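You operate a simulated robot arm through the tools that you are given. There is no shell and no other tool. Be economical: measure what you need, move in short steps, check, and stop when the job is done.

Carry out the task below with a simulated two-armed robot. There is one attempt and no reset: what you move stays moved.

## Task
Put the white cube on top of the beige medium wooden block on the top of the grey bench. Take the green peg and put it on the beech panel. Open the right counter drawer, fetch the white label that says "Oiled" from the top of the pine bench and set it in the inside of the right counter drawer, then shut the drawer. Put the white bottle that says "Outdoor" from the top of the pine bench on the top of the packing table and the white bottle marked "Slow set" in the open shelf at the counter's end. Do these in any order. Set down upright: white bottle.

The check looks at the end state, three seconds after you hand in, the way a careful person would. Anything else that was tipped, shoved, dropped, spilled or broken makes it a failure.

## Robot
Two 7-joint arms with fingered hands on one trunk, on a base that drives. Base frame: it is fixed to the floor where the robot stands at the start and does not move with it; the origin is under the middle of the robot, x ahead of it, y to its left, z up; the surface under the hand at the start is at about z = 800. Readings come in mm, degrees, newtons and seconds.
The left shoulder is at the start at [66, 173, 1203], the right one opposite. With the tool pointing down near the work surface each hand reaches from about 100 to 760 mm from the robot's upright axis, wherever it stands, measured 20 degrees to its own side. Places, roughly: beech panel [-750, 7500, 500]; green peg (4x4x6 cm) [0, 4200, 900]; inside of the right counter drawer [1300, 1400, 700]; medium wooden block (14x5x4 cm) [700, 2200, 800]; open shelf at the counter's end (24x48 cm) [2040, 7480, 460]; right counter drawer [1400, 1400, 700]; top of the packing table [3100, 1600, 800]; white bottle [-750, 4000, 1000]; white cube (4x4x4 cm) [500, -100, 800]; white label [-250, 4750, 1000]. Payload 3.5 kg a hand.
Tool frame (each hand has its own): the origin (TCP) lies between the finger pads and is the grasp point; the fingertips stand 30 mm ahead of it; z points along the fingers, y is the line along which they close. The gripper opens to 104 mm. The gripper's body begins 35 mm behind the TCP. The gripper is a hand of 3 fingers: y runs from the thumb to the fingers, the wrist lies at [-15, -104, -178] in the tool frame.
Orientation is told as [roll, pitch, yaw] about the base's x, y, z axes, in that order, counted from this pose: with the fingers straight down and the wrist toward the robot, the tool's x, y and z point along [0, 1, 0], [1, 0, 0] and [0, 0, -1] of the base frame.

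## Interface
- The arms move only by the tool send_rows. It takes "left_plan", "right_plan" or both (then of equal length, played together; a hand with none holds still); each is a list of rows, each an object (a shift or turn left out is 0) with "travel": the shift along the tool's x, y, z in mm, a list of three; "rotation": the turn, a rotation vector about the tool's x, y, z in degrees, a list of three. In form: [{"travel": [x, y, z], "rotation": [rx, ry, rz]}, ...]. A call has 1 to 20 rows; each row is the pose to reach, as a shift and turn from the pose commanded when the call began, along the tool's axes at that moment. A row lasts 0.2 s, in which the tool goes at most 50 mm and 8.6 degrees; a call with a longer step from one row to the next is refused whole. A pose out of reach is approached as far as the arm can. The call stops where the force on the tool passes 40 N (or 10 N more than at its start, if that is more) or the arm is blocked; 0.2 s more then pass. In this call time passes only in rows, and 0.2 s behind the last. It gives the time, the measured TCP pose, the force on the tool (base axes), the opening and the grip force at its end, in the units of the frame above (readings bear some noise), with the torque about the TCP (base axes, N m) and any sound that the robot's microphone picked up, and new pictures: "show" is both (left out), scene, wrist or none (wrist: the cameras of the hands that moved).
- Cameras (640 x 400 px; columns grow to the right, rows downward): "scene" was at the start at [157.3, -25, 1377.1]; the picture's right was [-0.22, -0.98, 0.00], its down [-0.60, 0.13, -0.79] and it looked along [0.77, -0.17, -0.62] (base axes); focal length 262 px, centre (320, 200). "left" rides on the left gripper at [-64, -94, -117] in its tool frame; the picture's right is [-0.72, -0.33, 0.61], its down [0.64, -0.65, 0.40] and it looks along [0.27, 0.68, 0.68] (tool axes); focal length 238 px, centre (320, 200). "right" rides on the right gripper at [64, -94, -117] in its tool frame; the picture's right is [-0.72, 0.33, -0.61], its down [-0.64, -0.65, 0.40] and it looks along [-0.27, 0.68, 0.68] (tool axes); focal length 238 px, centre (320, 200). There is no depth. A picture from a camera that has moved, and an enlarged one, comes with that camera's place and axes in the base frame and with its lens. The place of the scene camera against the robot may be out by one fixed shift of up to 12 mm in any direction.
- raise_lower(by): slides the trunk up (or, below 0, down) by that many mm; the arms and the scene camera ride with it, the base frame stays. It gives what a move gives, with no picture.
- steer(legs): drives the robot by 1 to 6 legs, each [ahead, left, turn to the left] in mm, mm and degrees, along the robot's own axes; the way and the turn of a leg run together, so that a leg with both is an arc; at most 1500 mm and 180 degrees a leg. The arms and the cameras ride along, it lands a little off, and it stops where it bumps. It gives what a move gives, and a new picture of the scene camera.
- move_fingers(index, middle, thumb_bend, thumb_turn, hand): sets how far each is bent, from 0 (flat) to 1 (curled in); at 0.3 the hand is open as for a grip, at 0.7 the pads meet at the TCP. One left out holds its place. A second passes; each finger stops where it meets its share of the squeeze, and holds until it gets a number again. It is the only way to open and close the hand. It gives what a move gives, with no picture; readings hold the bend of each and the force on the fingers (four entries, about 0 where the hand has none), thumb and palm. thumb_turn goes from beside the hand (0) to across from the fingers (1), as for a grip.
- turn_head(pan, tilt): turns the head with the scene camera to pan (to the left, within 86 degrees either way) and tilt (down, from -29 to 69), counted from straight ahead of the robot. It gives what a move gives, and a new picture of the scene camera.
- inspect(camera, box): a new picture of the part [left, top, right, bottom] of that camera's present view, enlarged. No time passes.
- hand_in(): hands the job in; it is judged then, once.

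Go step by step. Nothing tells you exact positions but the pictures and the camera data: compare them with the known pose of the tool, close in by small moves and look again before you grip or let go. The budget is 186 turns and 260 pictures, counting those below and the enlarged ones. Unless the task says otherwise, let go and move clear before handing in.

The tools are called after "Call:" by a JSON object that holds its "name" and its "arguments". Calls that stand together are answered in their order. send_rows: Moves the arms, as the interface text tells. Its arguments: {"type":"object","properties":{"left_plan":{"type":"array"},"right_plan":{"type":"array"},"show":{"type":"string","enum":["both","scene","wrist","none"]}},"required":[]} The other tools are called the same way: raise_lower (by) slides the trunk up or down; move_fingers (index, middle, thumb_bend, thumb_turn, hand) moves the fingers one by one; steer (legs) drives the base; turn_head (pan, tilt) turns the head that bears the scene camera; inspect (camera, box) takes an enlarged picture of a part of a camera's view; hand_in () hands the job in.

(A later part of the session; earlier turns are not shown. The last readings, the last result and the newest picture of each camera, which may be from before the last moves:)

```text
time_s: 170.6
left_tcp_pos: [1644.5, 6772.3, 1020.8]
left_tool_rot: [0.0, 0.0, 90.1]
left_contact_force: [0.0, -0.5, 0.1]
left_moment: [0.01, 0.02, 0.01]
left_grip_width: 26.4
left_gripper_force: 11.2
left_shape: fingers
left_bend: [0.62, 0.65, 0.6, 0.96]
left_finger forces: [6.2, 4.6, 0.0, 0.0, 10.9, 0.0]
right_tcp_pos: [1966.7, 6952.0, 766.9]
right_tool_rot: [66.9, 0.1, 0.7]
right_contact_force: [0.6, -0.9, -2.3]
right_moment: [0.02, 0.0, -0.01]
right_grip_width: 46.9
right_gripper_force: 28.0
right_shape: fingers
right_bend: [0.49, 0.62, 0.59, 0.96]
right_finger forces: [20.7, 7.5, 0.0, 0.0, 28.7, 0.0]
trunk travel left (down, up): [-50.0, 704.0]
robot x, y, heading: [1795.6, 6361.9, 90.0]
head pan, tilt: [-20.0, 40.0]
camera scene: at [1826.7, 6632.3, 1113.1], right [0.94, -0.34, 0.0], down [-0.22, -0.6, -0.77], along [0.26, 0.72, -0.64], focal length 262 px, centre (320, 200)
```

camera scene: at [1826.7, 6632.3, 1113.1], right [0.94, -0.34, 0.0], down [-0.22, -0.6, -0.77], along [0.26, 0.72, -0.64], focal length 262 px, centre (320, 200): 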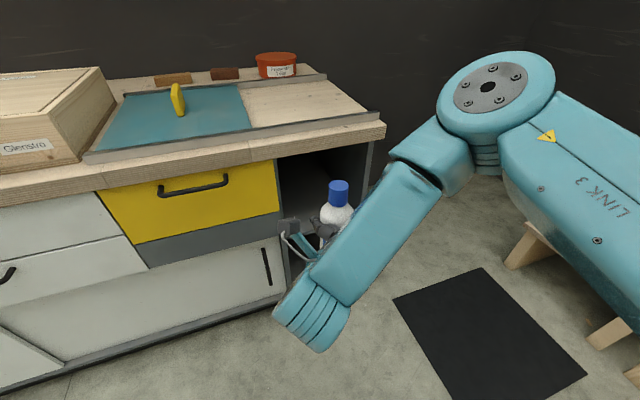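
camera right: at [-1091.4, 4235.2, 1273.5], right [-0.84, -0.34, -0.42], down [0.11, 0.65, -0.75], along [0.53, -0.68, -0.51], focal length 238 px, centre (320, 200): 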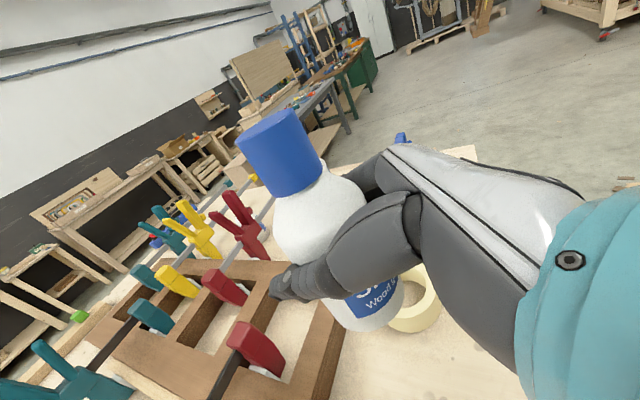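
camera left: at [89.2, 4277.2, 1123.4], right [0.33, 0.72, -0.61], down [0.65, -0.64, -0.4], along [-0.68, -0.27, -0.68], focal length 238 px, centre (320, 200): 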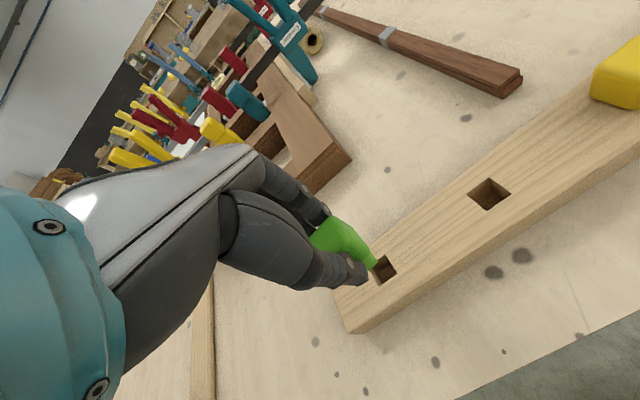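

Call:
{"name": "turn_head", "arguments": {"pan": -10, "tilt": 30}}

Call:
{"name": "send_rows", "arguments": {"right_plan": [{"travel": [-36.8, 0, 15.6]}, {"travel": [-73.6, 0, 31.2]}, {"travel": [-110, 0, 46.8]}], "show": "both"}}

```text
time_s: 171.3
left_tcp_pos: [1643.9, 6772.4, 1021.9]
left_tool_rot: [0.0, 0.0, 90.2]
left_contact_force: [-0.2, 0.2, 0.4]
left_moment: [0.05, -0.01, 0.0]
left_grip_width: 26.5
left_gripper_force: 11.5
left_shape: fingers
left_bend: [0.62, 0.65, 0.6, 0.96]
left_finger forces: [6.2, 4.8, 0.0, 0.0, 10.9, 0.0]
right_tcp_pos: [1966.2, 6951.4, 768.0]
right_tool_rot: [67.0, 0.1, 0.6]
right_contact_force: [-0.5, -0.9, -1.4]
right_moment: [0.02, 0.02, 0.01]
right_grip_width: 46.9
right_gripper_force: 28.5
right_shape: fingers
right_bend: [0.49, 0.62, 0.59, 0.96]
right_finger forces: [20.7, 7.6, 0.0, 0.0, 28.6, 0.0]
trunk travel left (down, up): [-50.0, 704.0]
robot x, y, heading: [1798.1, 6358.0, 90.3]
head pan, tilt: [-10.0, 30.0]
camera scene: at [1813.2, 6641.2, 1128.5], right [0.99, -0.17, 0.0], down [-0.09, -0.49, -0.87], along [0.15, 0.85, -0.5], focal length 262 px, centre (320, 200)
```

scene: 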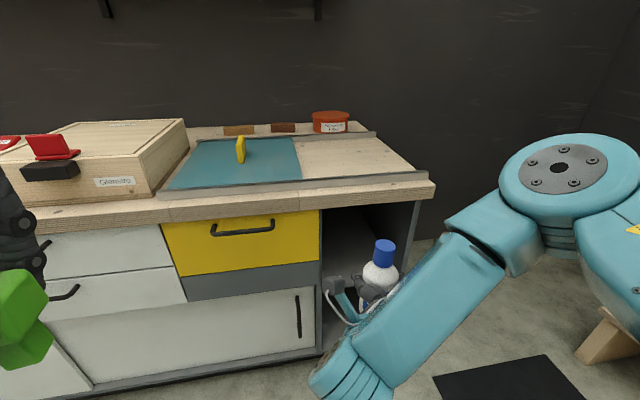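

```text
time_s: 172.1
left_tcp_pos: [1644.4, 6774.1, 1022.0]
left_tool_rot: [-0.1, 0.0, 90.1]
left_contact_force: [0.2, -0.7, -0.6]
left_moment: [0.0, 0.01, -0.01]
left_grip_width: 26.6
left_gripper_force: 10.6
left_shape: fingers
left_bend: [0.62, 0.65, 0.6, 0.96]
left_finger forces: [6.2, 4.7, 0.0, 0.0, 10.8, 0.0]
right_tcp_pos: [1966.5, 6952.0, 649.8]
right_tool_rot: [66.9, 0.1, 0.8]
right_contact_force: [-0.9, 0.5, -3.1]
right_moment: [0.01, -0.02, 0.05]
right_grip_width: 46.7
right_gripper_force: 28.1
right_shape: fingers
right_bend: [0.49, 0.62, 0.59, 0.96]
right_finger forces: [20.8, 7.5, 0.0, 0.0, 28.7, 0.0]
trunk travel left (down, up): [-50.0, 704.0]
robot x, y, heading: [1794.1, 6358.7, 90.0]
head pan, tilt: [-10.0, 30.0]
camera scene: at [1813.2, 6641.4, 1128.5], right [0.99, -0.17, 0.0], down [-0.09, -0.49, -0.87], along [0.15, 0.85, -0.5], focal length 262 px, centre (320, 200)
camera right: at [1871.5, 6869.1, 755.6], right [0.34, -0.84, -0.42], down [-0.65, 0.11, -0.75], along [0.68, 0.53, -0.51], focal length 238 px, centre (320, 200)
```

scene: 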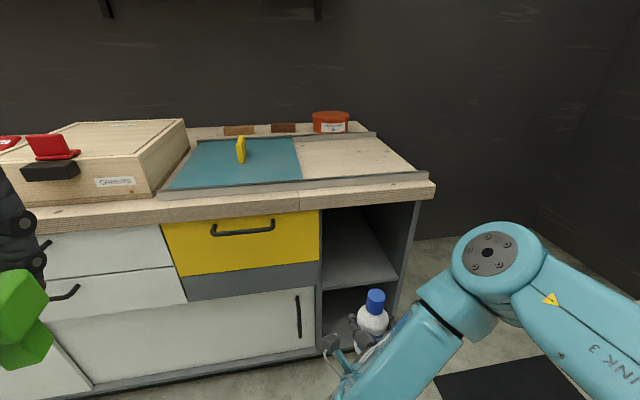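
right: 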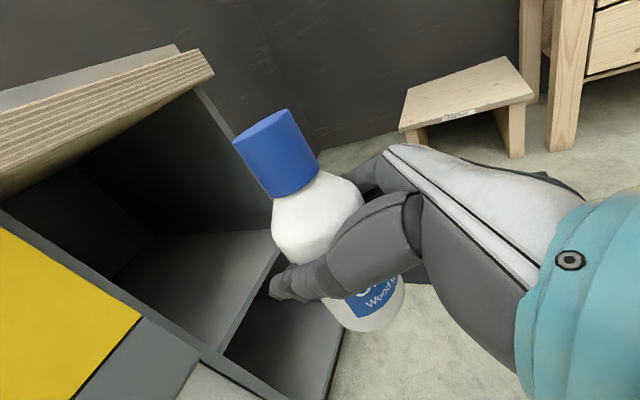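

Scene and wrist views agree: shelf board z≈460, front edge y≈7205, interior x≈1919–2165. Drive to align, then lower the bottle to just above shelf height while still outside.

Call:
{"name": "steer", "arguments": {"legs": [[200, -78, 0]]}}

Call:
{"name": "send_rows", "arguments": {"right_plan": [{"travel": [-34.5, 0, 14.6]}, {"travel": [-69, 0, 29.2]}], "show": "both"}}

```text
time_s: 173.8
left_tcp_pos: [1721.4, 6977.0, 1022.3]
left_tool_rot: [-0.1, 0.0, 90.2]
left_contact_force: [-0.5, 0.4, -0.4]
left_moment: [-0.01, 0.04, -0.02]
left_grip_width: 26.2
left_gripper_force: 10.4
left_shape: fingers
left_bend: [0.62, 0.65, 0.6, 0.96]
left_finger forces: [6.3, 4.6, 0.0, 0.1, 10.8, 0.1]
right_tcp_pos: [2042.1, 7156.4, 650.0]
right_tool_rot: [66.9, 0.0, 0.7]
right_contact_force: [0.5, 1.0, -1.4]
right_moment: [0.0, -0.01, 0.0]
right_grip_width: 46.8
right_gripper_force: 28.5
right_shape: fingers
right_bend: [0.49, 0.62, 0.59, 0.96]
right_finger forces: [20.7, 7.6, 0.0, 0.1, 28.6, 0.1]
trunk travel left (down, up): [-50.0, 704.0]
robot x, y, heading: [1874.5, 6561.6, 90.4]
head pan, tilt: [-10.0, 30.0]
camera scene: at [1890.1, 6845.3, 1128.4], right [0.99, -0.17, 0.0], down [-0.08, -0.49, -0.87], along [0.15, 0.85, -0.5], focal length 262 px, centre (320, 200)
```

scene: 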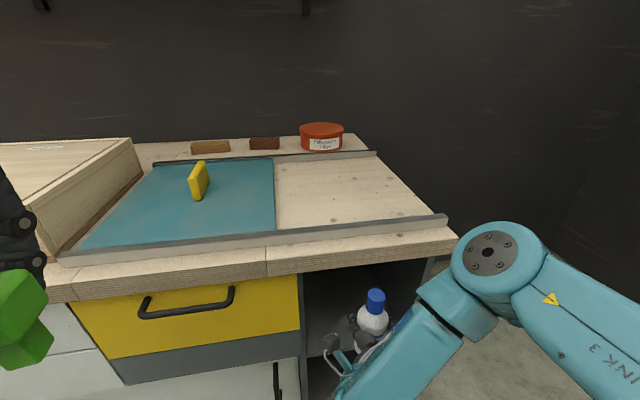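

```text
time_s: 174.4
left_tcp_pos: [1720.6, 6976.4, 1020.6]
left_tool_rot: [0.1, 0.0, 90.2]
left_contact_force: [-0.8, 0.8, -0.1]
left_moment: [0.04, 0.0, -0.03]
left_grip_width: 26.5
left_gripper_force: 10.5
left_shape: fingers
left_bend: [0.62, 0.65, 0.6, 0.96]
left_finger forces: [6.1, 4.7, 0.0, 0.1, 10.9, 0.0]
right_tcp_pos: [2041.7, 7155.9, 577.2]
right_tool_rot: [66.9, -0.1, 0.7]
right_contact_force: [0.2, -0.4, -2.3]
right_moment: [0.02, 0.01, 0.04]
right_grip_width: 47.0
right_gripper_force: 28.9
right_shape: fingers
right_bend: [0.49, 0.62, 0.59, 0.96]
right_finger forces: [20.8, 7.5, 0.0, 0.1, 28.7, 0.1]
trunk travel left (down, up): [-50.0, 704.0]
robot x, y, heading: [1869.3, 6565.5, 90.3]
head pan, tilt: [-10.0, 30.0]
camera scene: at [1890.1, 6845.2, 1128.5], right [0.99, -0.17, 0.0], down [-0.08, -0.49, -0.87], along [0.15, 0.85, -0.5], focal length 262 px, centre (320, 200)
camera right: at [1948.9, 7072.3, 681.9], right [0.34, -0.84, -0.42], down [-0.65, 0.11, -0.75], along [0.68, 0.53, -0.51], focal length 238 px, centre (320, 200)
```

scene: 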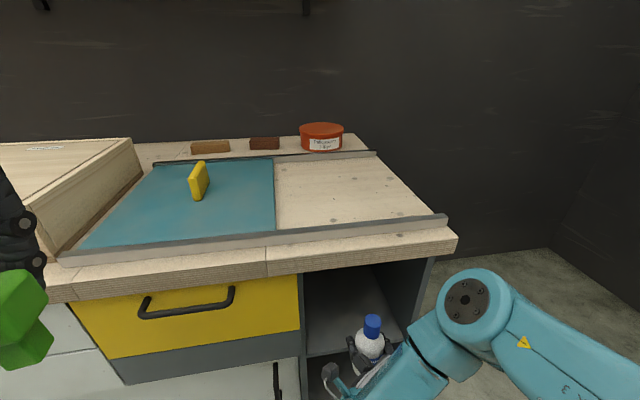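
right: 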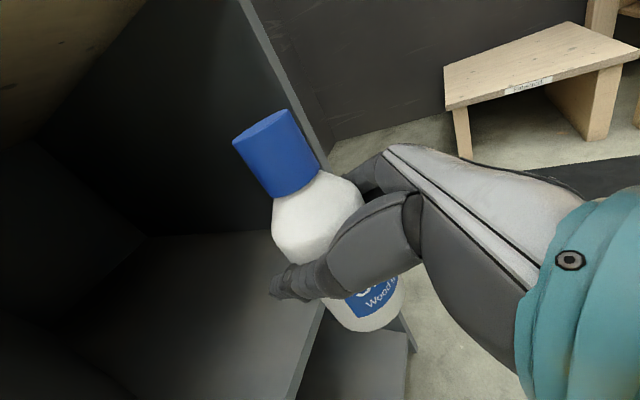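

Aligned with the opening, clear on both sides. Insert 145 mm forward.

Call:
{"name": "send_rows", "arguments": {"right_plan": [{"travel": [14.2, 0, 33.4]}, {"travel": [28.4, 0, 66.7]}, {"travel": [42.6, 0, 100]}, {"travel": [56.8, 0, 133.5]}], "show": "both"}}

```text
time_s: 175.4
left_tcp_pos: [1721.7, 6976.1, 1021.2]
left_tool_rot: [-0.1, 0.0, 90.2]
left_contact_force: [0.2, 0.2, -0.2]
left_moment: [0.0, -0.02, 0.0]
left_grip_width: 26.6
left_gripper_force: 10.3
left_shape: fingers
left_bend: [0.62, 0.65, 0.6, 0.96]
left_finger forces: [6.2, 4.8, 0.0, 0.0, 10.8, 0.0]
right_tcp_pos: [2039.6, 7300.2, 575.1]
right_tool_rot: [66.8, -0.1, 0.9]
right_contact_force: [0.0, 0.1, -1.7]
right_moment: [0.01, -0.01, 0.01]
right_grip_width: 47.0
right_gripper_force: 28.6
right_shape: fingers
right_bend: [0.49, 0.62, 0.59, 0.96]
right_finger forces: [20.8, 7.6, 0.1, 0.0, 28.6, 0.1]
trunk travel left (down, up): [-50.0, 704.0]
robot x, y, heading: [1871.2, 6565.2, 90.3]
head pan, tilt: [-10.0, 30.0]
camera scene: at [1890.0, 6845.1, 1128.5], right [0.99, -0.17, 0.0], down [-0.08, -0.49, -0.87], along [0.15, 0.85, -0.5], focal length 262 px, centre (320, 200)
camera right: at [1944.7, 7217.5, 680.4], right [0.34, -0.84, -0.42], down [-0.65, 0.11, -0.75], along [0.68, 0.53, -0.51], focal length 238 px, centre (320, 200)
```

scene: 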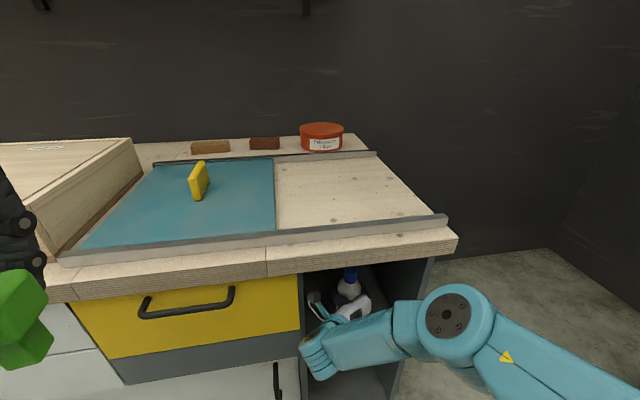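
right: 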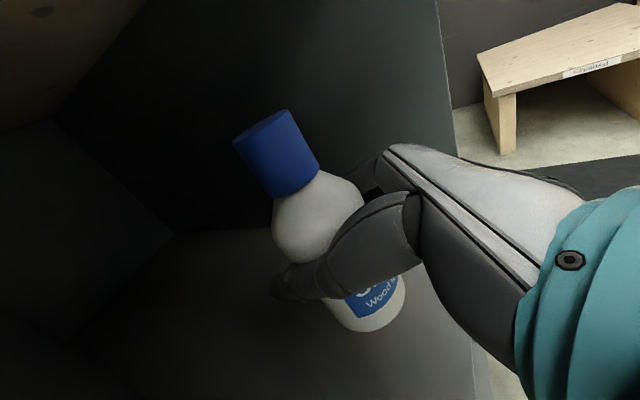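

Call:
{"name": "send_rows", "arguments": {"right_plan": [{"travel": [-13.8, 0, 5.8]}, {"travel": [-25.8, 0, 11]}], "show": "none"}}

Call:
{"name": "send_rows", "arguments": {"right_plan": [{"travel": [-3.7, 0, 1.6]}, {"travel": [-7.4, 0, 3.1]}], "show": "wrist"}}

```text
time_s: 176.0
left_tcp_pos: [1720.7, 6976.6, 1022.4]
left_tool_rot: [0.0, 0.1, 90.2]
left_contact_force: [1.1, -0.1, 0.0]
left_moment: [0.03, 0.0, 0.0]
left_grip_width: 26.5
left_gripper_force: 10.8
left_shape: fingers
left_bend: [0.62, 0.65, 0.6, 0.96]
left_finger forces: [6.2, 4.7, 0.0, 0.0, 10.9, 0.0]
right_tcp_pos: [2039.0, 7300.4, 547.4]
right_tool_rot: [66.9, 0.1, 0.7]
right_contact_force: [0.0, 0.3, -2.3]
right_moment: [-0.02, 0.0, 0.02]
right_grip_width: 46.8
right_gripper_force: 29.0
right_shape: fingers
right_bend: [0.49, 0.62, 0.59, 0.96]
right_finger forces: [20.8, 7.6, 0.0, 0.0, 28.6, 0.0]
trunk travel left (down, up): [-50.0, 704.0]
robot x, y, heading: [1872.9, 6563.0, 90.3]
head pan, tilt: [-10.0, 30.0]
```

```text
time_s: 176.6
left_tcp_pos: [1721.3, 6977.1, 1022.3]
left_tool_rot: [-0.1, 0.0, 90.2]
left_contact_force: [0.1, 0.1, -0.2]
left_moment: [0.01, -0.01, -0.02]
left_grip_width: 26.6
left_gripper_force: 10.7
left_shape: fingers
left_bend: [0.62, 0.65, 0.6, 0.96]
left_finger forces: [6.2, 4.7, 0.0, 0.1, 10.9, 0.0]
right_tcp_pos: [2039.7, 7300.2, 540.8]
right_tool_rot: [66.9, 0.0, 0.7]
right_contact_force: [-0.5, -0.3, -2.4]
right_moment: [-0.02, 0.05, 0.05]
right_grip_width: 47.1
right_gripper_force: 28.4
right_shape: fingers
right_bend: [0.49, 0.62, 0.59, 0.96]
right_finger forces: [20.7, 7.5, 0.0, 0.0, 28.6, 0.0]
trunk travel left (down, up): [-50.0, 704.0]
robot x, y, heading: [1873.2, 6564.0, 90.2]
head pan, tilt: [-10.0, 30.0]
camera right: at [1945.9, 7217.3, 645.0], right [0.34, -0.84, -0.42], down [-0.65, 0.11, -0.75], along [0.68, 0.53, -0.51], focal length 238 px, centre (320, 200)
```

right: 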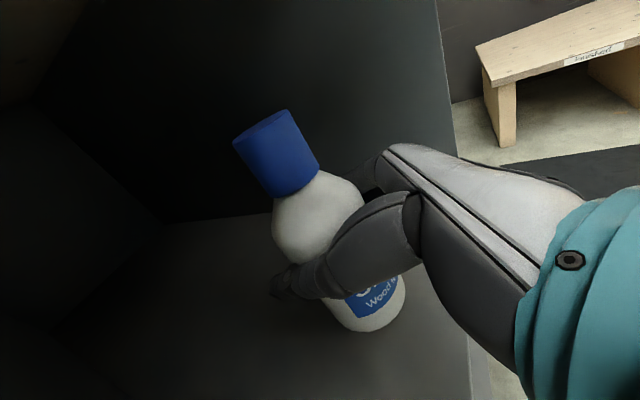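

No contact yet; continuing down in small steps.

Call:
{"name": "send_rows", "arguments": {"right_plan": [{"travel": [-2.8, 0, 1.2]}, {"travel": [-5.5, 0, 2.3]}], "show": "none"}}

Call:
{"name": "send_rows", "arguments": {"right_plan": [{"travel": [-2.8, 0, 1.2]}, {"travel": [-3.7, 0, 1.6]}], "show": "none"}}

```text
time_s: 177.2
left_tcp_pos: [1721.6, 6975.7, 1022.2]
left_tool_rot: [0.0, 0.0, 90.2]
left_contact_force: [0.0, 0.9, 0.2]
left_moment: [-0.02, -0.01, -0.02]
left_grip_width: 26.3
left_gripper_force: 11.5
left_shape: fingers
left_bend: [0.62, 0.65, 0.6, 0.96]
left_finger forces: [6.1, 4.6, 0.1, 0.0, 10.9, 0.0]
right_tcp_pos: [2040.1, 7301.1, 533.4]
right_tool_rot: [66.9, -0.1, 0.7]
right_contact_force: [0.0, -0.5, -2.1]
right_moment: [0.04, 0.04, 0.01]
right_grip_width: 46.9
right_gripper_force: 28.3
right_shape: fingers
right_bend: [0.49, 0.62, 0.59, 0.96]
right_finger forces: [20.7, 7.6, 0.0, 0.0, 28.7, 0.0]
trunk travel left (down, up): [-50.0, 704.0]
robot x, y, heading: [1875.2, 6564.3, 90.4]
head pan, tilt: [-10.0, 30.0]
```

```text
time_s: 177.8
left_tcp_pos: [1721.3, 6977.0, 1021.5]
left_tool_rot: [0.0, 0.0, 90.3]
left_contact_force: [-0.6, 0.3, -0.9]
left_moment: [0.01, -0.01, -0.03]
left_grip_width: 26.9
left_gripper_force: 10.7
left_shape: fingers
left_bend: [0.62, 0.65, 0.6, 0.96]
left_finger forces: [6.2, 4.7, 0.0, 0.0, 10.9, 0.0]
right_tcp_pos: [2040.0, 7301.4, 529.6]
right_tool_rot: [66.8, 0.1, 0.8]
right_contact_force: [-1.0, -0.2, -2.6]
right_moment: [0.0, 0.0, -0.01]
right_grip_width: 46.9
right_gripper_force: 28.3
right_shape: fingers
right_bend: [0.49, 0.62, 0.59, 0.96]
right_finger forces: [20.8, 7.6, 0.0, 0.0, 28.5, 0.2]
trunk travel left (down, up): [-50.0, 704.0]
robot x, y, heading: [1873.0, 6563.6, 90.1]
head pan, tilt: [-10.0, 30.0]
```

Call:
{"name": "send_rows", "arguments": {"right_plan": [{"travel": [-2.8, 0, 1.2]}, {"travel": [-5.5, 0, 2.3]}], "show": "none"}}

Call:
{"name": "send_rows", "arguments": {"right_plan": [{"travel": [-2.8, 0, 1.2]}, {"travel": [-5.5, 0, 2.3]}], "show": "wrist"}}

```text
time_s: 178.4
left_tcp_pos: [1720.5, 6975.6, 1022.4]
left_tool_rot: [0.0, 0.0, 90.2]
left_contact_force: [-0.2, 0.3, -0.1]
left_moment: [0.03, 0.0, 0.03]
left_grip_width: 26.6
left_gripper_force: 11.0
left_shape: fingers
left_bend: [0.62, 0.65, 0.6, 0.96]
left_finger forces: [6.1, 4.7, 0.0, 0.1, 10.9, 0.1]
right_tcp_pos: [2040.1, 7300.7, 522.8]
right_tool_rot: [67.0, -0.1, 0.7]
right_contact_force: [0.2, -0.3, -1.3]
right_moment: [0.04, -0.01, 0.01]
right_grip_width: 47.0
right_gripper_force: 28.4
right_shape: fingers
right_bend: [0.49, 0.62, 0.59, 0.96]
right_finger forces: [20.8, 7.7, 0.1, 0.0, 28.7, 0.0]
trunk travel left (down, up): [-50.0, 704.0]
robot x, y, heading: [1872.1, 6564.8, 90.0]
head pan, tilt: [-10.0, 30.0]
```

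```text
time_s: 179.0
left_tcp_pos: [1720.8, 6974.5, 1022.8]
left_tool_rot: [0.0, -0.1, 90.3]
left_contact_force: [-1.0, -1.2, -0.7]
left_moment: [-0.01, 0.01, -0.02]
left_grip_width: 26.5
left_gripper_force: 11.3
left_shape: fingers
left_bend: [0.62, 0.65, 0.6, 0.96]
left_finger forces: [6.1, 4.6, 0.0, 0.0, 10.9, 0.0]
right_tcp_pos: [2040.6, 7302.3, 520.6]
right_tool_rot: [67.2, -0.2, 0.7]
right_contact_force: [-0.5, -4.6, 13.4]
right_moment: [0.06, -0.15, 0.0]
right_grip_width: 46.8
right_gripper_force: 28.6
right_shape: fingers
right_bend: [0.49, 0.62, 0.59, 0.95]
right_finger forces: [20.5, 7.2, 0.1, 0.0, 29.1, 0.1]
trunk travel left (down, up): [-50.0, 704.0]
robot x, y, heading: [1872.4, 6564.8, 90.4]
head pan, tilt: [-10.0, 30.0]
camera right: at [1946.1, 7217.7, 626.1], right [0.34, -0.84, -0.43], down [-0.65, 0.12, -0.75], along [0.68, 0.53, -0.51], focal length 238 px, centre (320, 200)
```

right: 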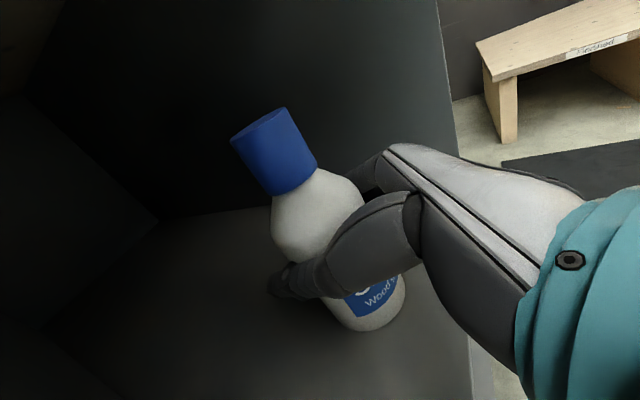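

Contact with the shelf. Ease up 1 mm and open gradually.

Call:
{"name": "send_rows", "arguments": {"right_plan": [{"travel": [1.4, 0, -0.6]}], "show": "none"}}

Call:
{"name": "move_fingers", "arguments": {"hand": "right", "index": 0.42, "middle": 0.5, "thumb_bend": 0.48}}

Call:
{"name": "move_fingers", "arguments": {"hand": "right", "index": 0.3, "middle": 0.3, "thumb_bend": 0.3}}

Call:
{"name": "inspect", "arguments": {"camera": "right", "box": [160, 60, 480, 380]}}

```text
time_s: 179.4
left_tcp_pos: [1719.3, 6974.9, 1021.9]
left_tool_rot: [0.0, -0.1, 90.1]
left_contact_force: [0.3, -0.2, -0.3]
left_moment: [0.01, 0.03, 0.02]
left_grip_width: 26.5
left_gripper_force: 10.7
left_shape: fingers
left_bend: [0.62, 0.65, 0.6, 0.96]
left_finger forces: [6.2, 4.7, 0.0, 0.0, 10.9, 0.0]
right_tcp_pos: [2040.5, 7300.5, 522.5]
right_tool_rot: [67.1, -0.1, 0.6]
right_contact_force: [0.5, -2.5, 11.2]
right_moment: [0.14, -0.2, -0.01]
right_grip_width: 46.9
right_gripper_force: 29.5
right_shape: fingers
right_bend: [0.49, 0.62, 0.59, 0.95]
right_finger forces: [20.8, 9.2, 0.0, 0.0, 28.9, 0.0]
trunk travel left (down, up): [-50.0, 704.0]
robot x, y, heading: [1871.9, 6564.5, 90.4]
head pan, tilt: [-10.0, 30.0]
```

```text
time_s: 180.4
left_tcp_pos: [1721.6, 6976.3, 1021.4]
left_tool_rot: [0.0, -0.1, 90.2]
left_contact_force: [0.3, 1.0, -0.2]
left_moment: [0.02, -0.02, 0.04]
left_grip_width: 26.5
left_gripper_force: 11.0
left_shape: fingers
left_bend: [0.62, 0.65, 0.6, 0.96]
left_finger forces: [6.2, 4.7, 0.0, 0.1, 10.9, 0.1]
right_tcp_pos: [2039.3, 7301.6, 518.3]
right_tool_rot: [66.9, -0.1, 0.8]
right_contact_force: [-0.9, 0.7, -0.3]
right_moment: [-0.02, -0.02, -0.01]
right_grip_width: 65.7
right_gripper_force: 0.7
right_shape: fingers
right_bend: [0.42, 0.5, 0.48, 0.98]
right_finger forces: [0.8, 0.0, 0.0, 0.1, 0.8, 0.1]
trunk travel left (down, up): [-50.0, 704.0]
robot x, y, heading: [1875.1, 6565.3, 90.2]
head pan, tilt: [-10.0, 30.0]
```

```text
time_s: 181.4
left_tcp_pos: [1720.4, 6976.5, 1022.2]
left_tool_rot: [0.1, 0.0, 90.2]
left_contact_force: [-0.2, -0.1, -0.3]
left_moment: [0.02, 0.0, 0.02]
left_grip_width: 26.4
left_gripper_force: 11.0
left_shape: fingers
left_bend: [0.62, 0.65, 0.6, 0.96]
left_finger forces: [6.2, 4.7, 0.0, 0.1, 10.9, 0.0]
right_tcp_pos: [2039.7, 7301.6, 519.1]
right_tool_rot: [66.9, 0.0, 0.7]
right_contact_force: [0.5, -0.4, 0.2]
right_moment: [0.0, 0.02, 0.02]
right_grip_width: 102.5
right_gripper_force: 0.0
right_shape: fingers
right_bend: [0.3, 0.3, 0.3, 0.98]
right_finger forces: [0.1, 0.0, 0.1, 0.0, 0.1, 0.0]
trunk travel left (down, up): [-50.0, 704.0]
robot x, y, heading: [1872.4, 6564.2, 90.2]
head pan, tilt: [-10.0, 30.0]
```

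```text
1.25 times, centred on (320, 220) of right
camera zoom: at [1946.0, 7217.8, 625.0], right [0.34, -0.84, -0.42], down [-0.65, 0.11, -0.75], along [0.68, 0.53, -0.51], focal length 298 px, centre (320, 175)
```

zoom: 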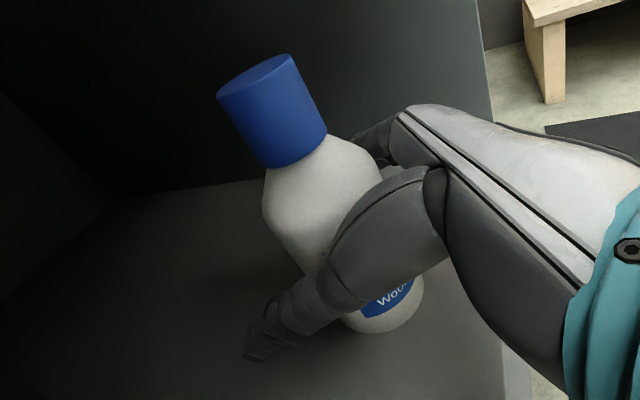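

The bottle stands upright. Withdraw straight back.

Call:
{"name": "send_rows", "arguments": {"right_plan": [{"travel": [-8, 0, -18.5]}, {"travel": [-24, 0, -55]}, {"travel": [-40, 0, -92]}, {"travel": [-56, 0, -129]}, {"travel": [-72, 0, -166]}], "show": "both"}}

```text
time_s: 182.6
left_tcp_pos: [1721.1, 6976.0, 1022.6]
left_tool_rot: [0.0, 0.0, 90.3]
left_contact_force: [-0.2, 0.2, -0.3]
left_moment: [0.0, 0.0, 0.01]
left_grip_width: 26.6
left_gripper_force: 11.2
left_shape: fingers
left_bend: [0.62, 0.65, 0.6, 0.96]
left_finger forces: [6.3, 4.7, 0.1, 0.0, 11.0, 0.0]
right_tcp_pos: [2043.7, 7118.1, 518.9]
right_tool_rot: [67.1, 0.0, 0.7]
right_contact_force: [-0.4, 0.9, 0.3]
right_moment: [0.02, -0.01, 0.0]
right_grip_width: 103.0
right_gripper_force: 0.0
right_shape: fingers
right_bend: [0.3, 0.3, 0.3, 0.98]
right_finger forces: [0.1, 0.0, 0.0, 0.0, 0.1, 0.0]
trunk travel left (down, up): [-50.0, 704.0]
robot x, y, heading: [1869.7, 6566.2, 90.2]
head pan, tilt: [-10.0, 30.0]
camera scene: at [1890.0, 6844.8, 1128.6], right [0.99, -0.17, 0.0], down [-0.08, -0.49, -0.87], along [0.15, 0.85, -0.5], focal length 262 px, centre (320, 200)
camera right: at [1949.4, 7035.3, 624.2], right [0.34, -0.84, -0.42], down [-0.65, 0.11, -0.75], along [0.68, 0.53, -0.51], focal length 238 px, centre (320, 200)
```

scene: 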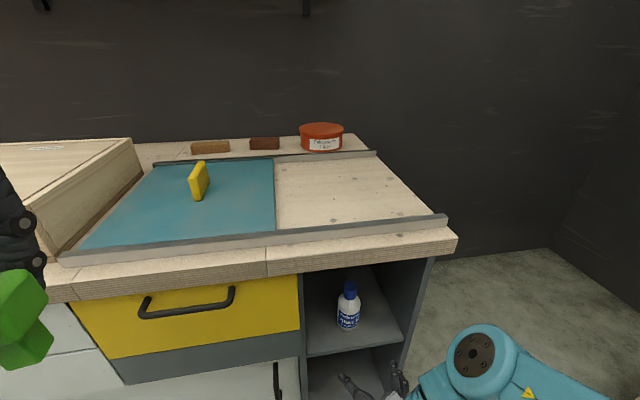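
right: 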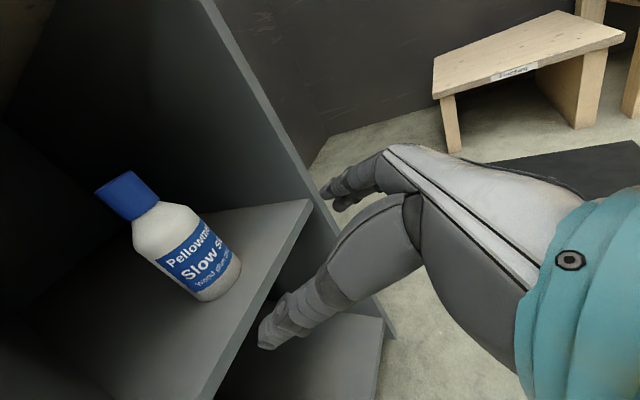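

Bottle delivered, label upright. Now back off, raise the trunk a bit, and drive left along the counter toward the tray rack.

Call:
{"name": "steer", "arguments": {"legs": [[-350, 0, 0]]}}

Call:
{"name": "raise_lower", "arguments": {"by": 250}}

Call:
{"name": "steer", "arguments": {"legs": [[0, 1300, 0], [0, 1000, 0]]}}

Call:
{"name": "turn_head", "arguments": {"pan": 15, "tilt": 30}}

```text
time_s: 184.9
left_tcp_pos: [1722.5, 6626.3, 1022.2]
left_tool_rot: [0.1, 0.0, 90.4]
left_contact_force: [-0.5, -1.4, 0.8]
left_moment: [0.0, 0.0, 0.0]
left_grip_width: 26.4
left_gripper_force: 10.9
left_shape: fingers
left_bend: [0.62, 0.65, 0.6, 0.96]
left_finger forces: [6.2, 4.7, 0.0, 0.1, 10.9, 0.0]
right_tcp_pos: [2043.7, 6770.9, 519.7]
right_tool_rot: [67.0, 0.0, 0.9]
right_contact_force: [-1.6, -0.3, 0.4]
right_moment: [0.01, -0.02, 0.03]
right_grip_width: 102.8
right_gripper_force: 0.0
right_shape: fingers
right_bend: [0.3, 0.3, 0.3, 0.98]
right_finger forces: [0.1, 0.1, 0.0, 0.0, 0.0, 0.0]
trunk travel left (down, up): [-50.0, 704.0]
robot x, y, heading: [1873.1, 6214.9, 90.7]
head pan, tilt: [-10.0, 30.0]
camera scene: at [1891.3, 6495.9, 1128.6], right [0.99, -0.17, 0.0], down [-0.08, -0.49, -0.87], along [0.14, 0.85, -0.5], focal length 262 px, centre (320, 200)
```

scene: 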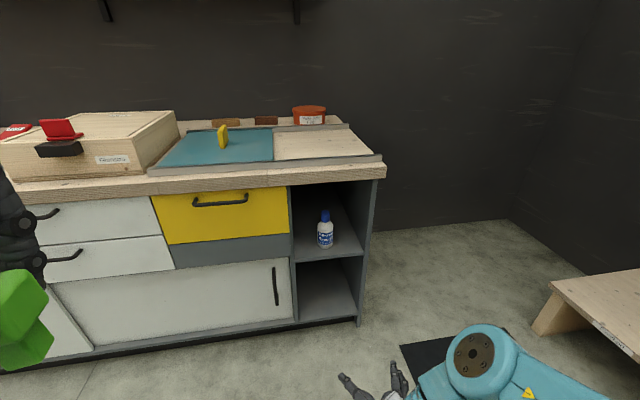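

```text
time_s: 187.4
left_tcp_pos: [1722.5, 6627.8, 1271.1]
left_tool_rot: [0.0, 0.0, 90.4]
left_contact_force: [0.6, 0.1, -0.5]
left_moment: [0.0, 0.01, 0.0]
left_grip_width: 26.7
left_gripper_force: 10.9
left_shape: fingers
left_bend: [0.62, 0.65, 0.6, 0.96]
left_finger forces: [6.1, 4.6, 0.0, 0.0, 10.9, 0.0]
right_tcp_pos: [2043.4, 6770.8, 768.2]
right_tool_rot: [66.9, -0.1, 1.0]
right_contact_force: [0.6, 0.1, 0.7]
right_moment: [0.0, 0.04, 0.0]
right_grip_width: 102.7
right_gripper_force: 0.1
right_shape: fingers
right_bend: [0.3, 0.3, 0.3, 0.98]
right_finger forces: [0.0, 0.1, 0.0, 0.0, 0.1, 0.1]
trunk travel left (down, up): [-300.0, 454.0]
robot x, y, heading: [1876.8, 6215.0, 90.5]
head pan, tilt: [-10.0, 30.0]
```

```text
time_s: 198.7
left_tcp_pos: [-570.5, 6610.8, 1271.3]
left_tool_rot: [-0.1, 0.0, 90.4]
left_contact_force: [0.0, 0.1, -0.3]
left_moment: [0.0, 0.0, -0.03]
left_grip_width: 26.4
left_gripper_force: 10.9
left_shape: fingers
left_bend: [0.62, 0.65, 0.6, 0.96]
left_finger forces: [6.2, 4.5, 0.0, 0.0, 10.9, 0.0]
right_tcp_pos: [-247.3, 6755.1, 768.7]
right_tool_rot: [66.9, -0.1, 1.1]
right_contact_force: [-0.1, -0.2, -0.6]
right_moment: [0.02, -0.04, 0.0]
right_grip_width: 102.9
right_gripper_force: 0.1
right_shape: fingers
right_bend: [0.3, 0.3, 0.3, 0.98]
right_finger forces: [0.0, 0.0, 0.1, 0.0, 0.0, 0.1]
trunk travel left (down, up): [-300.0, 454.0]
robot x, y, heading: [-419.7, 6200.2, 90.7]
head pan, tilt: [-10.0, 30.0]
camera scene: at [-398.3, 6351.6, 1389.7], right [0.99, -0.16, 0.0], down [-0.08, -0.49, -0.87], along [0.14, 0.85, -0.5], focal length 262 px, centre (320, 200)
```

scene: 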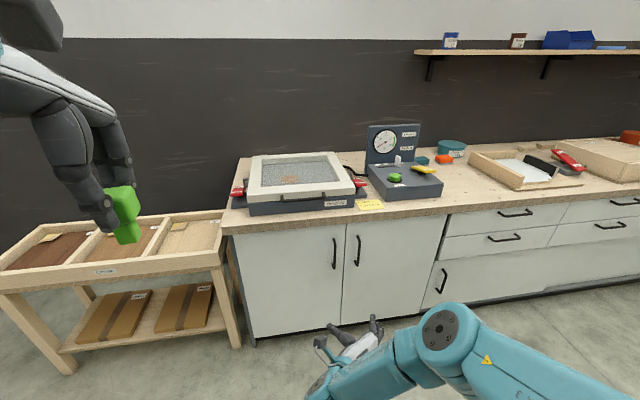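

```text
time_s: 199.6
left_tcp_pos: [-569.9, 6610.3, 1271.8]
left_tool_rot: [0.0, 0.0, 90.4]
left_contact_force: [0.4, 0.0, -0.5]
left_moment: [0.0, 0.01, 0.01]
left_grip_width: 26.5
left_gripper_force: 10.6
left_shape: fingers
left_bend: [0.62, 0.65, 0.6, 0.96]
left_finger forces: [6.2, 4.6, 0.0, 0.1, 10.9, 0.1]
right_tcp_pos: [-246.9, 6756.5, 768.9]
right_tool_rot: [67.0, 0.0, 1.1]
right_contact_force: [-0.1, -0.5, 0.1]
right_moment: [-0.02, 0.04, -0.05]
right_grip_width: 102.9
right_gripper_force: 0.0
right_shape: fingers
right_bend: [0.3, 0.3, 0.3, 0.98]
right_finger forces: [0.0, 0.0, 0.0, 0.0, 0.0, 0.0]
trunk travel left (down, up): [-300.0, 454.0]
robot x, y, heading: [-415.0, 6199.7, 90.8]
head pan, tilt: [15.0, 30.0]
camera scene: at [-437.0, 6349.5, 1389.7], right [0.96, 0.27, 0.0], down [0.13, -0.48, -0.87], along [-0.23, 0.83, -0.5], focal length 262 px, centre (320, 200)
```

scene: 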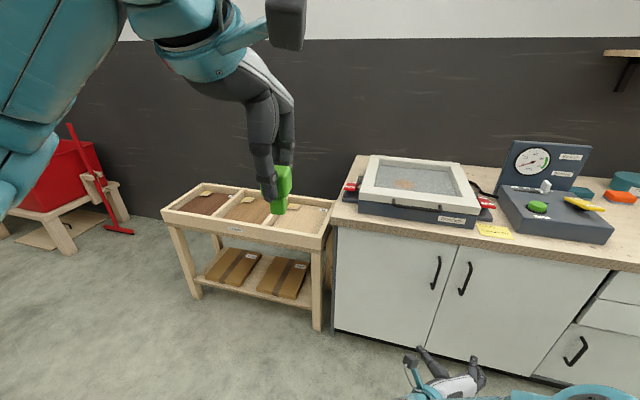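

Call:
{"name": "inspect", "arguments": {"camera": "scene", "box": [150, 170, 350, 295]}}

Call:
{"name": "send_rows", "arguments": {"left_plan": [{"travel": [-40, 0, 0]}, {"travel": [-80, 0, 0]}, {"travel": [-120, 0, 0]}, {"travel": [-160, 0, 0]}], "show": "scene"}}

```text
3.20 times, centred on (250, 232) of scene
camera zoom: at [-437.0, 6349.5, 1389.7], right [0.96, 0.27, 0.0], down [0.13, -0.48, -0.87], along [-0.23, 0.83, -0.5], focal length 838 px, centre (544, 96)
```

zoom: 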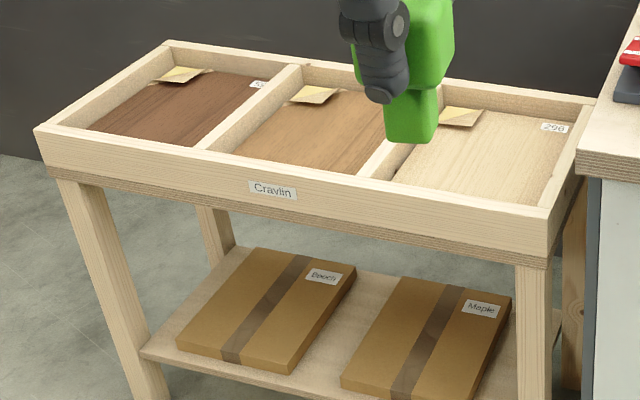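

```text
time_s: 200.6
left_tcp_pos: [-405.0, 6613.3, 1271.0]
left_tool_rot: [0.0, 0.0, 90.6]
left_contact_force: [-0.6, 0.4, -0.8]
left_moment: [0.0, 0.0, 0.03]
left_grip_width: 26.2
left_gripper_force: 10.9
left_shape: fingers
left_bend: [0.62, 0.65, 0.6, 0.96]
left_finger forces: [6.1, 4.5, 0.0, 0.0, 10.8, 0.0]
right_tcp_pos: [-246.7, 6755.6, 768.0]
right_tool_rot: [66.9, 0.0, 1.0]
right_contact_force: [1.1, 0.3, -0.5]
right_moment: [0.0, 0.01, 0.01]
right_grip_width: 102.5
right_gripper_force: 0.1
right_shape: fingers
right_bend: [0.3, 0.3, 0.3, 0.98]
right_finger forces: [0.0, 0.0, 0.0, 0.1, 0.1, 0.1]
trunk travel left (down, up): [-300.0, 454.0]
robot x, y, heading: [-418.3, 6197.8, 90.6]
head pan, tilt: [15.0, 30.0]
camera scene: at [-436.0, 6349.4, 1389.7], right [0.96, 0.27, 0.0], down [0.13, -0.48, -0.87], along [-0.23, 0.83, -0.5], focal length 262 px, centre (320, 200)
```

scene: 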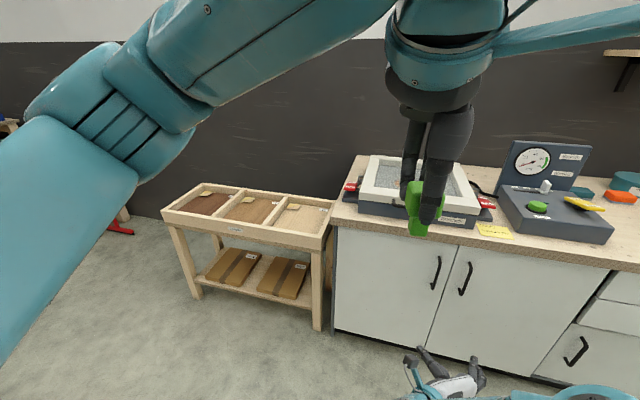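

Three panels sit in the rack's compartments; the listed place matches the right, light one, but I want to read the tags. First retract the right hand up and back, then approach.

Call:
{"name": "send_rows", "arguments": {"right_plan": [{"travel": [35, 0, -30]}, {"travel": [65, 0, -65]}, {"travel": [95, 0, -100]}, {"travel": [125, 0, -135]}, {"travel": [155, 0, -170]}, {"travel": [180, 0, -205]}, {"travel": [198, 0, -245]}, {"travel": [205, 0, -285]}], "show": "none"}}

Call:
{"name": "steer", "arguments": {"legs": [[350, 150, 0]]}}

Call:
{"name": "turn_head", "arguments": {"pan": 5, "tilt": 45}}

```text
time_s: 202.4
left_tcp_pos: [-406.3, 6611.3, 1271.0]
left_tool_rot: [0.0, -0.1, 90.5]
left_contact_force: [0.0, 0.1, -0.8]
left_moment: [0.02, 0.03, 0.02]
left_grip_width: 26.5
left_gripper_force: 11.3
left_shape: fingers
left_bend: [0.62, 0.65, 0.6, 0.96]
left_finger forces: [6.2, 4.7, 0.1, 0.0, 10.8, 0.0]
right_tcp_pos: [-235.1, 6585.6, 1070.4]
right_tool_rot: [68.8, -1.6, -2.2]
right_contact_force: [1.2, 0.0, -0.8]
right_moment: [0.04, -0.01, -0.01]
right_grip_width: 103.2
right_gripper_force: 0.1
right_shape: fingers
right_bend: [0.3, 0.3, 0.3, 0.98]
right_finger forces: [0.1, 0.1, 0.1, 0.1, 0.0, 0.1]
right hand out of reach, approached as far as the arm can: row 8
trunk travel left (down, up): [-300.0, 454.0]
robot x, y, heading: [-418.0, 6200.6, 90.7]
head pan, tilt: [15.0, 30.0]
```

```text
time_s: 204.8
left_tcp_pos: [-554.8, 6965.4, 1271.2]
left_tool_rot: [0.0, -0.1, 90.3]
left_contact_force: [-0.2, 0.8, -0.2]
left_moment: [-0.01, 0.01, -0.03]
left_grip_width: 26.5
left_gripper_force: 10.5
left_shape: fingers
left_bend: [0.62, 0.65, 0.6, 0.96]
left_finger forces: [6.3, 4.6, 0.1, 0.0, 10.8, 0.1]
right_tcp_pos: [-385.7, 6937.3, 1068.4]
right_tool_rot: [68.4, -0.9, -2.4]
right_contact_force: [0.1, 0.1, 0.6]
right_moment: [-0.02, 0.0, 0.0]
right_grip_width: 103.2
right_gripper_force: 0.1
right_shape: fingers
right_bend: [0.3, 0.3, 0.3, 0.98]
right_finger forces: [0.1, 0.0, 0.0, 0.0, 0.0, 0.0]
trunk travel left (down, up): [-300.0, 454.0]
robot x, y, heading: [-565.1, 6554.0, 90.3]
head pan, tilt: [15.0, 30.0]
camera scene: at [-586.1, 6702.8, 1389.6], right [0.96, 0.26, 0.0], down [0.13, -0.48, -0.87], along [-0.23, 0.83, -0.5], focal length 262 px, centre (320, 200)
```

scene: 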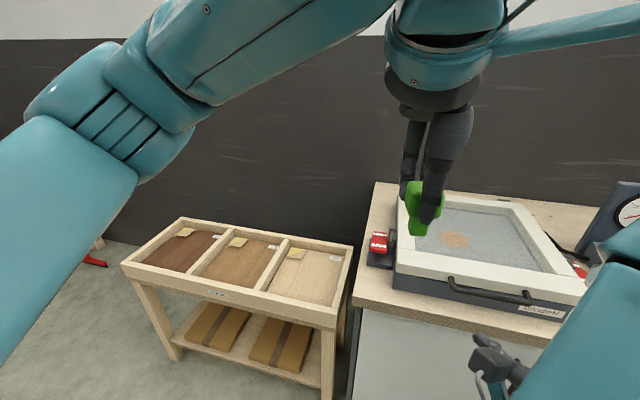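

```text
time_s: 205.6
left_tcp_pos: [-554.4, 6963.7, 1270.8]
left_tool_rot: [0.0, 0.0, 90.4]
left_contact_force: [0.7, -0.2, 0.5]
left_moment: [-0.02, -0.03, -0.01]
left_grip_width: 26.3
left_gripper_force: 10.6
left_shape: fingers
left_bend: [0.62, 0.65, 0.6, 0.96]
left_finger forces: [6.2, 4.5, 0.1, 0.1, 10.8, 0.0]
right_tcp_pos: [-383.3, 6936.3, 1070.5]
right_tool_rot: [68.5, -0.8, -2.7]
right_contact_force: [0.3, 0.8, 1.0]
right_moment: [0.01, 0.01, -0.01]
right_grip_width: 103.3
right_gripper_force: 0.0
right_shape: fingers
right_bend: [0.3, 0.3, 0.3, 0.98]
right_finger forces: [0.1, 0.0, 0.0, 0.1, 0.1, 0.0]
trunk travel left (down, up): [-300.0, 454.0]
robot x, y, heading: [-567.2, 6551.2, 90.2]
head pan, tilt: [5.0, 45.0]
camera scene: at [-569.5, 6695.9, 1367.1], right [1.0, 0.09, 0.0], down [0.07, -0.7, -0.71], along [-0.07, 0.7, -0.71], focal length 262 px, centre (320, 200)
```

scene: 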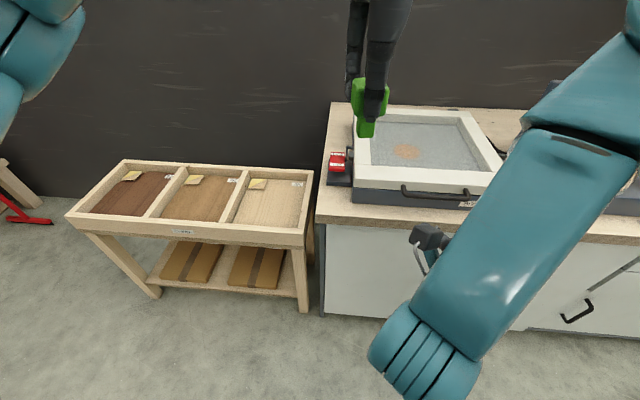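

Call:
{"name": "inspect", "arguments": {"camera": "scene", "box": [80, 155, 200, 225]}}

Call:
{"name": "inspect", "arguments": {"camera": "scene", "box": [180, 155, 320, 240]}}

Call:
{"name": "inspect", "arguments": {"camera": "scene", "box": [150, 240, 310, 300]}}

```text
5.33 times, centred on (140, 190) of scene
camera zoom: at [-569.5, 6695.9, 1367.1], right [1.0, 0.09, 0.0], down [0.07, -0.7, -0.71], along [-0.07, 0.7, -0.71], focal length 1396 px, centre (1280, 253)
```

zoom: 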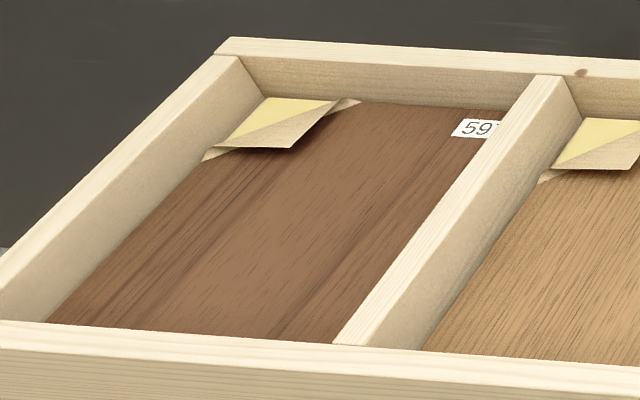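

```text
4.57 times, centred on (250, 198) of scene
camera zoom: at [-569.5, 6695.9, 1367.1], right [1.0, 0.09, 0.0], down [0.07, -0.7, -0.71], along [-0.07, 0.7, -0.71], focal length 1197 px, centre (640, 211)
```

zoom: 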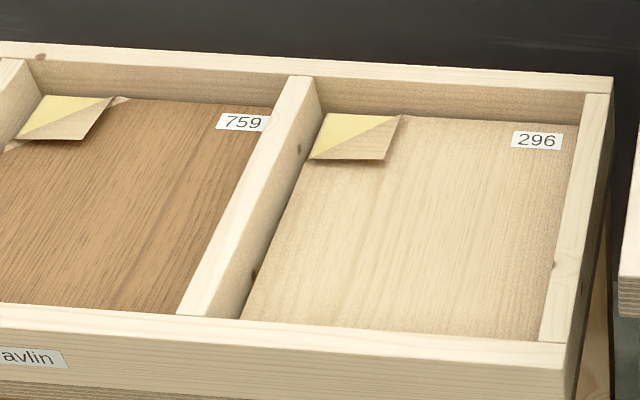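

```text
4.00 times, centred on (230, 270) of scene
camera zoom: at [-569.5, 6695.9, 1367.1], right [1.0, 0.09, 0.0], down [0.07, -0.7, -0.71], along [-0.07, 0.7, -0.71], focal length 1047 px, centre (680, -80)
```

zoom: 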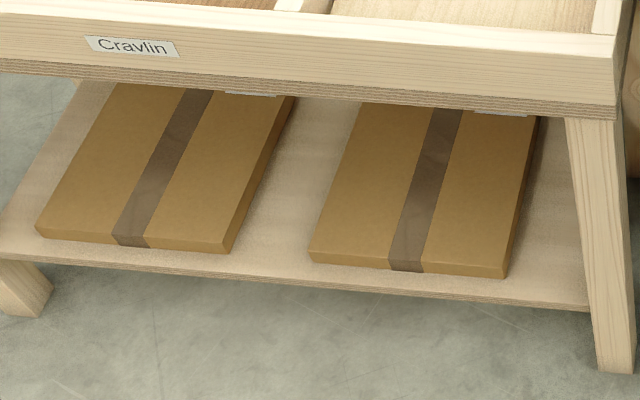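

By its place the right, light panel (tag 296) is the beech one. I'll drive in a bit and bring the peg above its front-middle.

Call:
{"name": "steer", "arguments": {"legs": [[235, 135, 0]]}}

Call:
{"name": "send_rows", "arguments": {"left_plan": [{"travel": [35, 0, 30]}, {"travel": [70, 0, 60]}, {"travel": [105, 10, 90]}, {"travel": [140, 40, 110]}, {"travel": [150, 75, 140]}, {"travel": [150, 110, 170]}, {"travel": [150, 145, 200]}, {"travel": [150, 165, 240]}, {"travel": [150, 165, 285]}, {"travel": [150, 165, 330]}], "show": "both"}}

```text
time_s: 207.5
left_tcp_pos: [-694.5, 7196.8, 1270.7]
left_tool_rot: [0.0, -0.1, 90.4]
left_contact_force: [-0.8, 0.2, 0.4]
left_moment: [-0.01, 0.01, 0.02]
left_grip_width: 26.4
left_gripper_force: 10.6
left_shape: fingers
left_bend: [0.62, 0.65, 0.6, 0.96]
left_finger forces: [6.3, 4.6, 0.1, 0.0, 10.8, 0.0]
right_tcp_pos: [-524.0, 7169.7, 1070.7]
right_tool_rot: [68.6, -0.7, -2.4]
right_contact_force: [-0.1, 0.2, 0.1]
right_moment: [0.01, -0.03, 0.0]
right_grip_width: 102.9
right_gripper_force: 0.0
right_shape: fingers
right_bend: [0.3, 0.3, 0.3, 0.98]
right_finger forces: [0.1, 0.0, 0.0, 0.1, 0.0, 0.0]
trunk travel left (down, up): [-300.0, 454.0]
robot x, y, heading: [-707.6, 6781.1, 90.6]
head pan, tilt: [5.0, 45.0]
camera scene: at [-707.9, 6927.8, 1367.0], right [1.0, 0.1, 0.0], down [0.07, -0.7, -0.71], along [-0.07, 0.7, -0.71], focal length 262 px, centre (320, 200)
```

scene: 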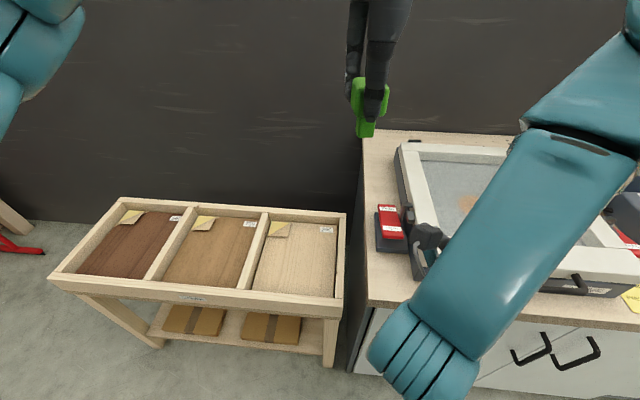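

```text
refused: row 4 steps farther than a row can; nothing moved
```

Call:
{"name": "send_rows", "arguments": {"left_plan": [{"travel": [35, 0, 25]}, {"travel": [70, 5, 50]}, {"travel": [105, 20, 75]}, {"travel": [135, 45, 100]}, {"travel": [146, 80, 125]}, {"travel": [146, 115, 150]}, {"travel": [146, 150, 175]}, {"travel": [146, 178, 205]}, {"travel": [146, 178, 250]}, {"travel": [146, 178, 295]}, {"travel": [146, 178, 340]}], "show": "both"}}

```text
time_s: 209.9
left_tcp_pos: [-838.1, 7373.1, 928.9]
left_tool_rot: [0.0, -0.1, 90.5]
left_contact_force: [-0.4, 0.9, -0.2]
left_moment: [0.02, 0.01, -0.04]
left_grip_width: 26.1
left_gripper_force: 11.0
left_shape: fingers
left_bend: [0.62, 0.66, 0.6, 0.96]
left_finger forces: [6.3, 4.5, 0.0, 0.0, 10.6, 0.2]
right_tcp_pos: [-522.8, 7168.8, 1070.6]
right_tool_rot: [68.7, -0.7, -2.5]
right_contact_force: [-0.8, -1.0, 0.6]
right_moment: [0.0, 0.01, 0.03]
right_grip_width: 103.0
right_gripper_force: 0.0
right_shape: fingers
right_bend: [0.3, 0.3, 0.3, 0.98]
right_finger forces: [0.1, 0.1, 0.0, 0.0, 0.0, 0.1]
trunk travel left (down, up): [-300.0, 454.0]
robot x, y, heading: [-702.3, 6782.6, 90.3]
head pan, tilt: [5.0, 45.0]
camera scene: at [-707.6, 6927.2, 1367.1], right [1.0, 0.1, 0.0], down [0.07, -0.7, -0.71], along [-0.07, 0.7, -0.71], focal length 262 px, centre (320, 200)
camera left: at [-774.4, 7278.4, 1045.4], right [0.72, -0.32, -0.61], down [-0.64, -0.66, -0.41], along [-0.27, 0.68, -0.68], focal length 238 px, centre (320, 200)
```

scene: 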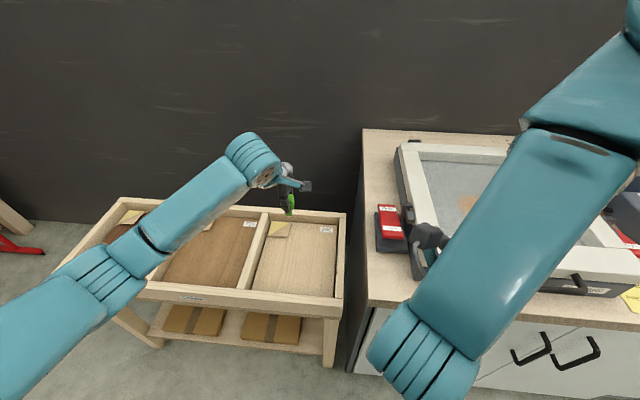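
left: 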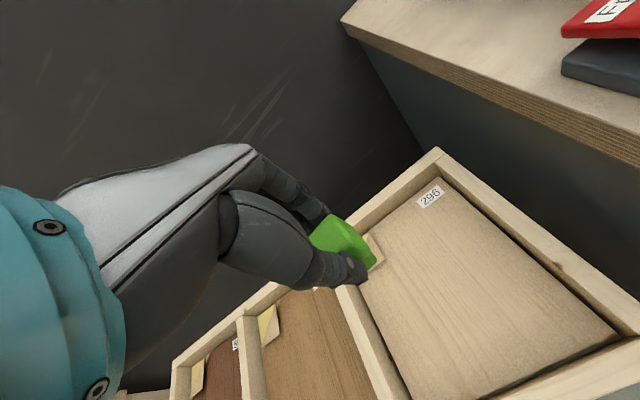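

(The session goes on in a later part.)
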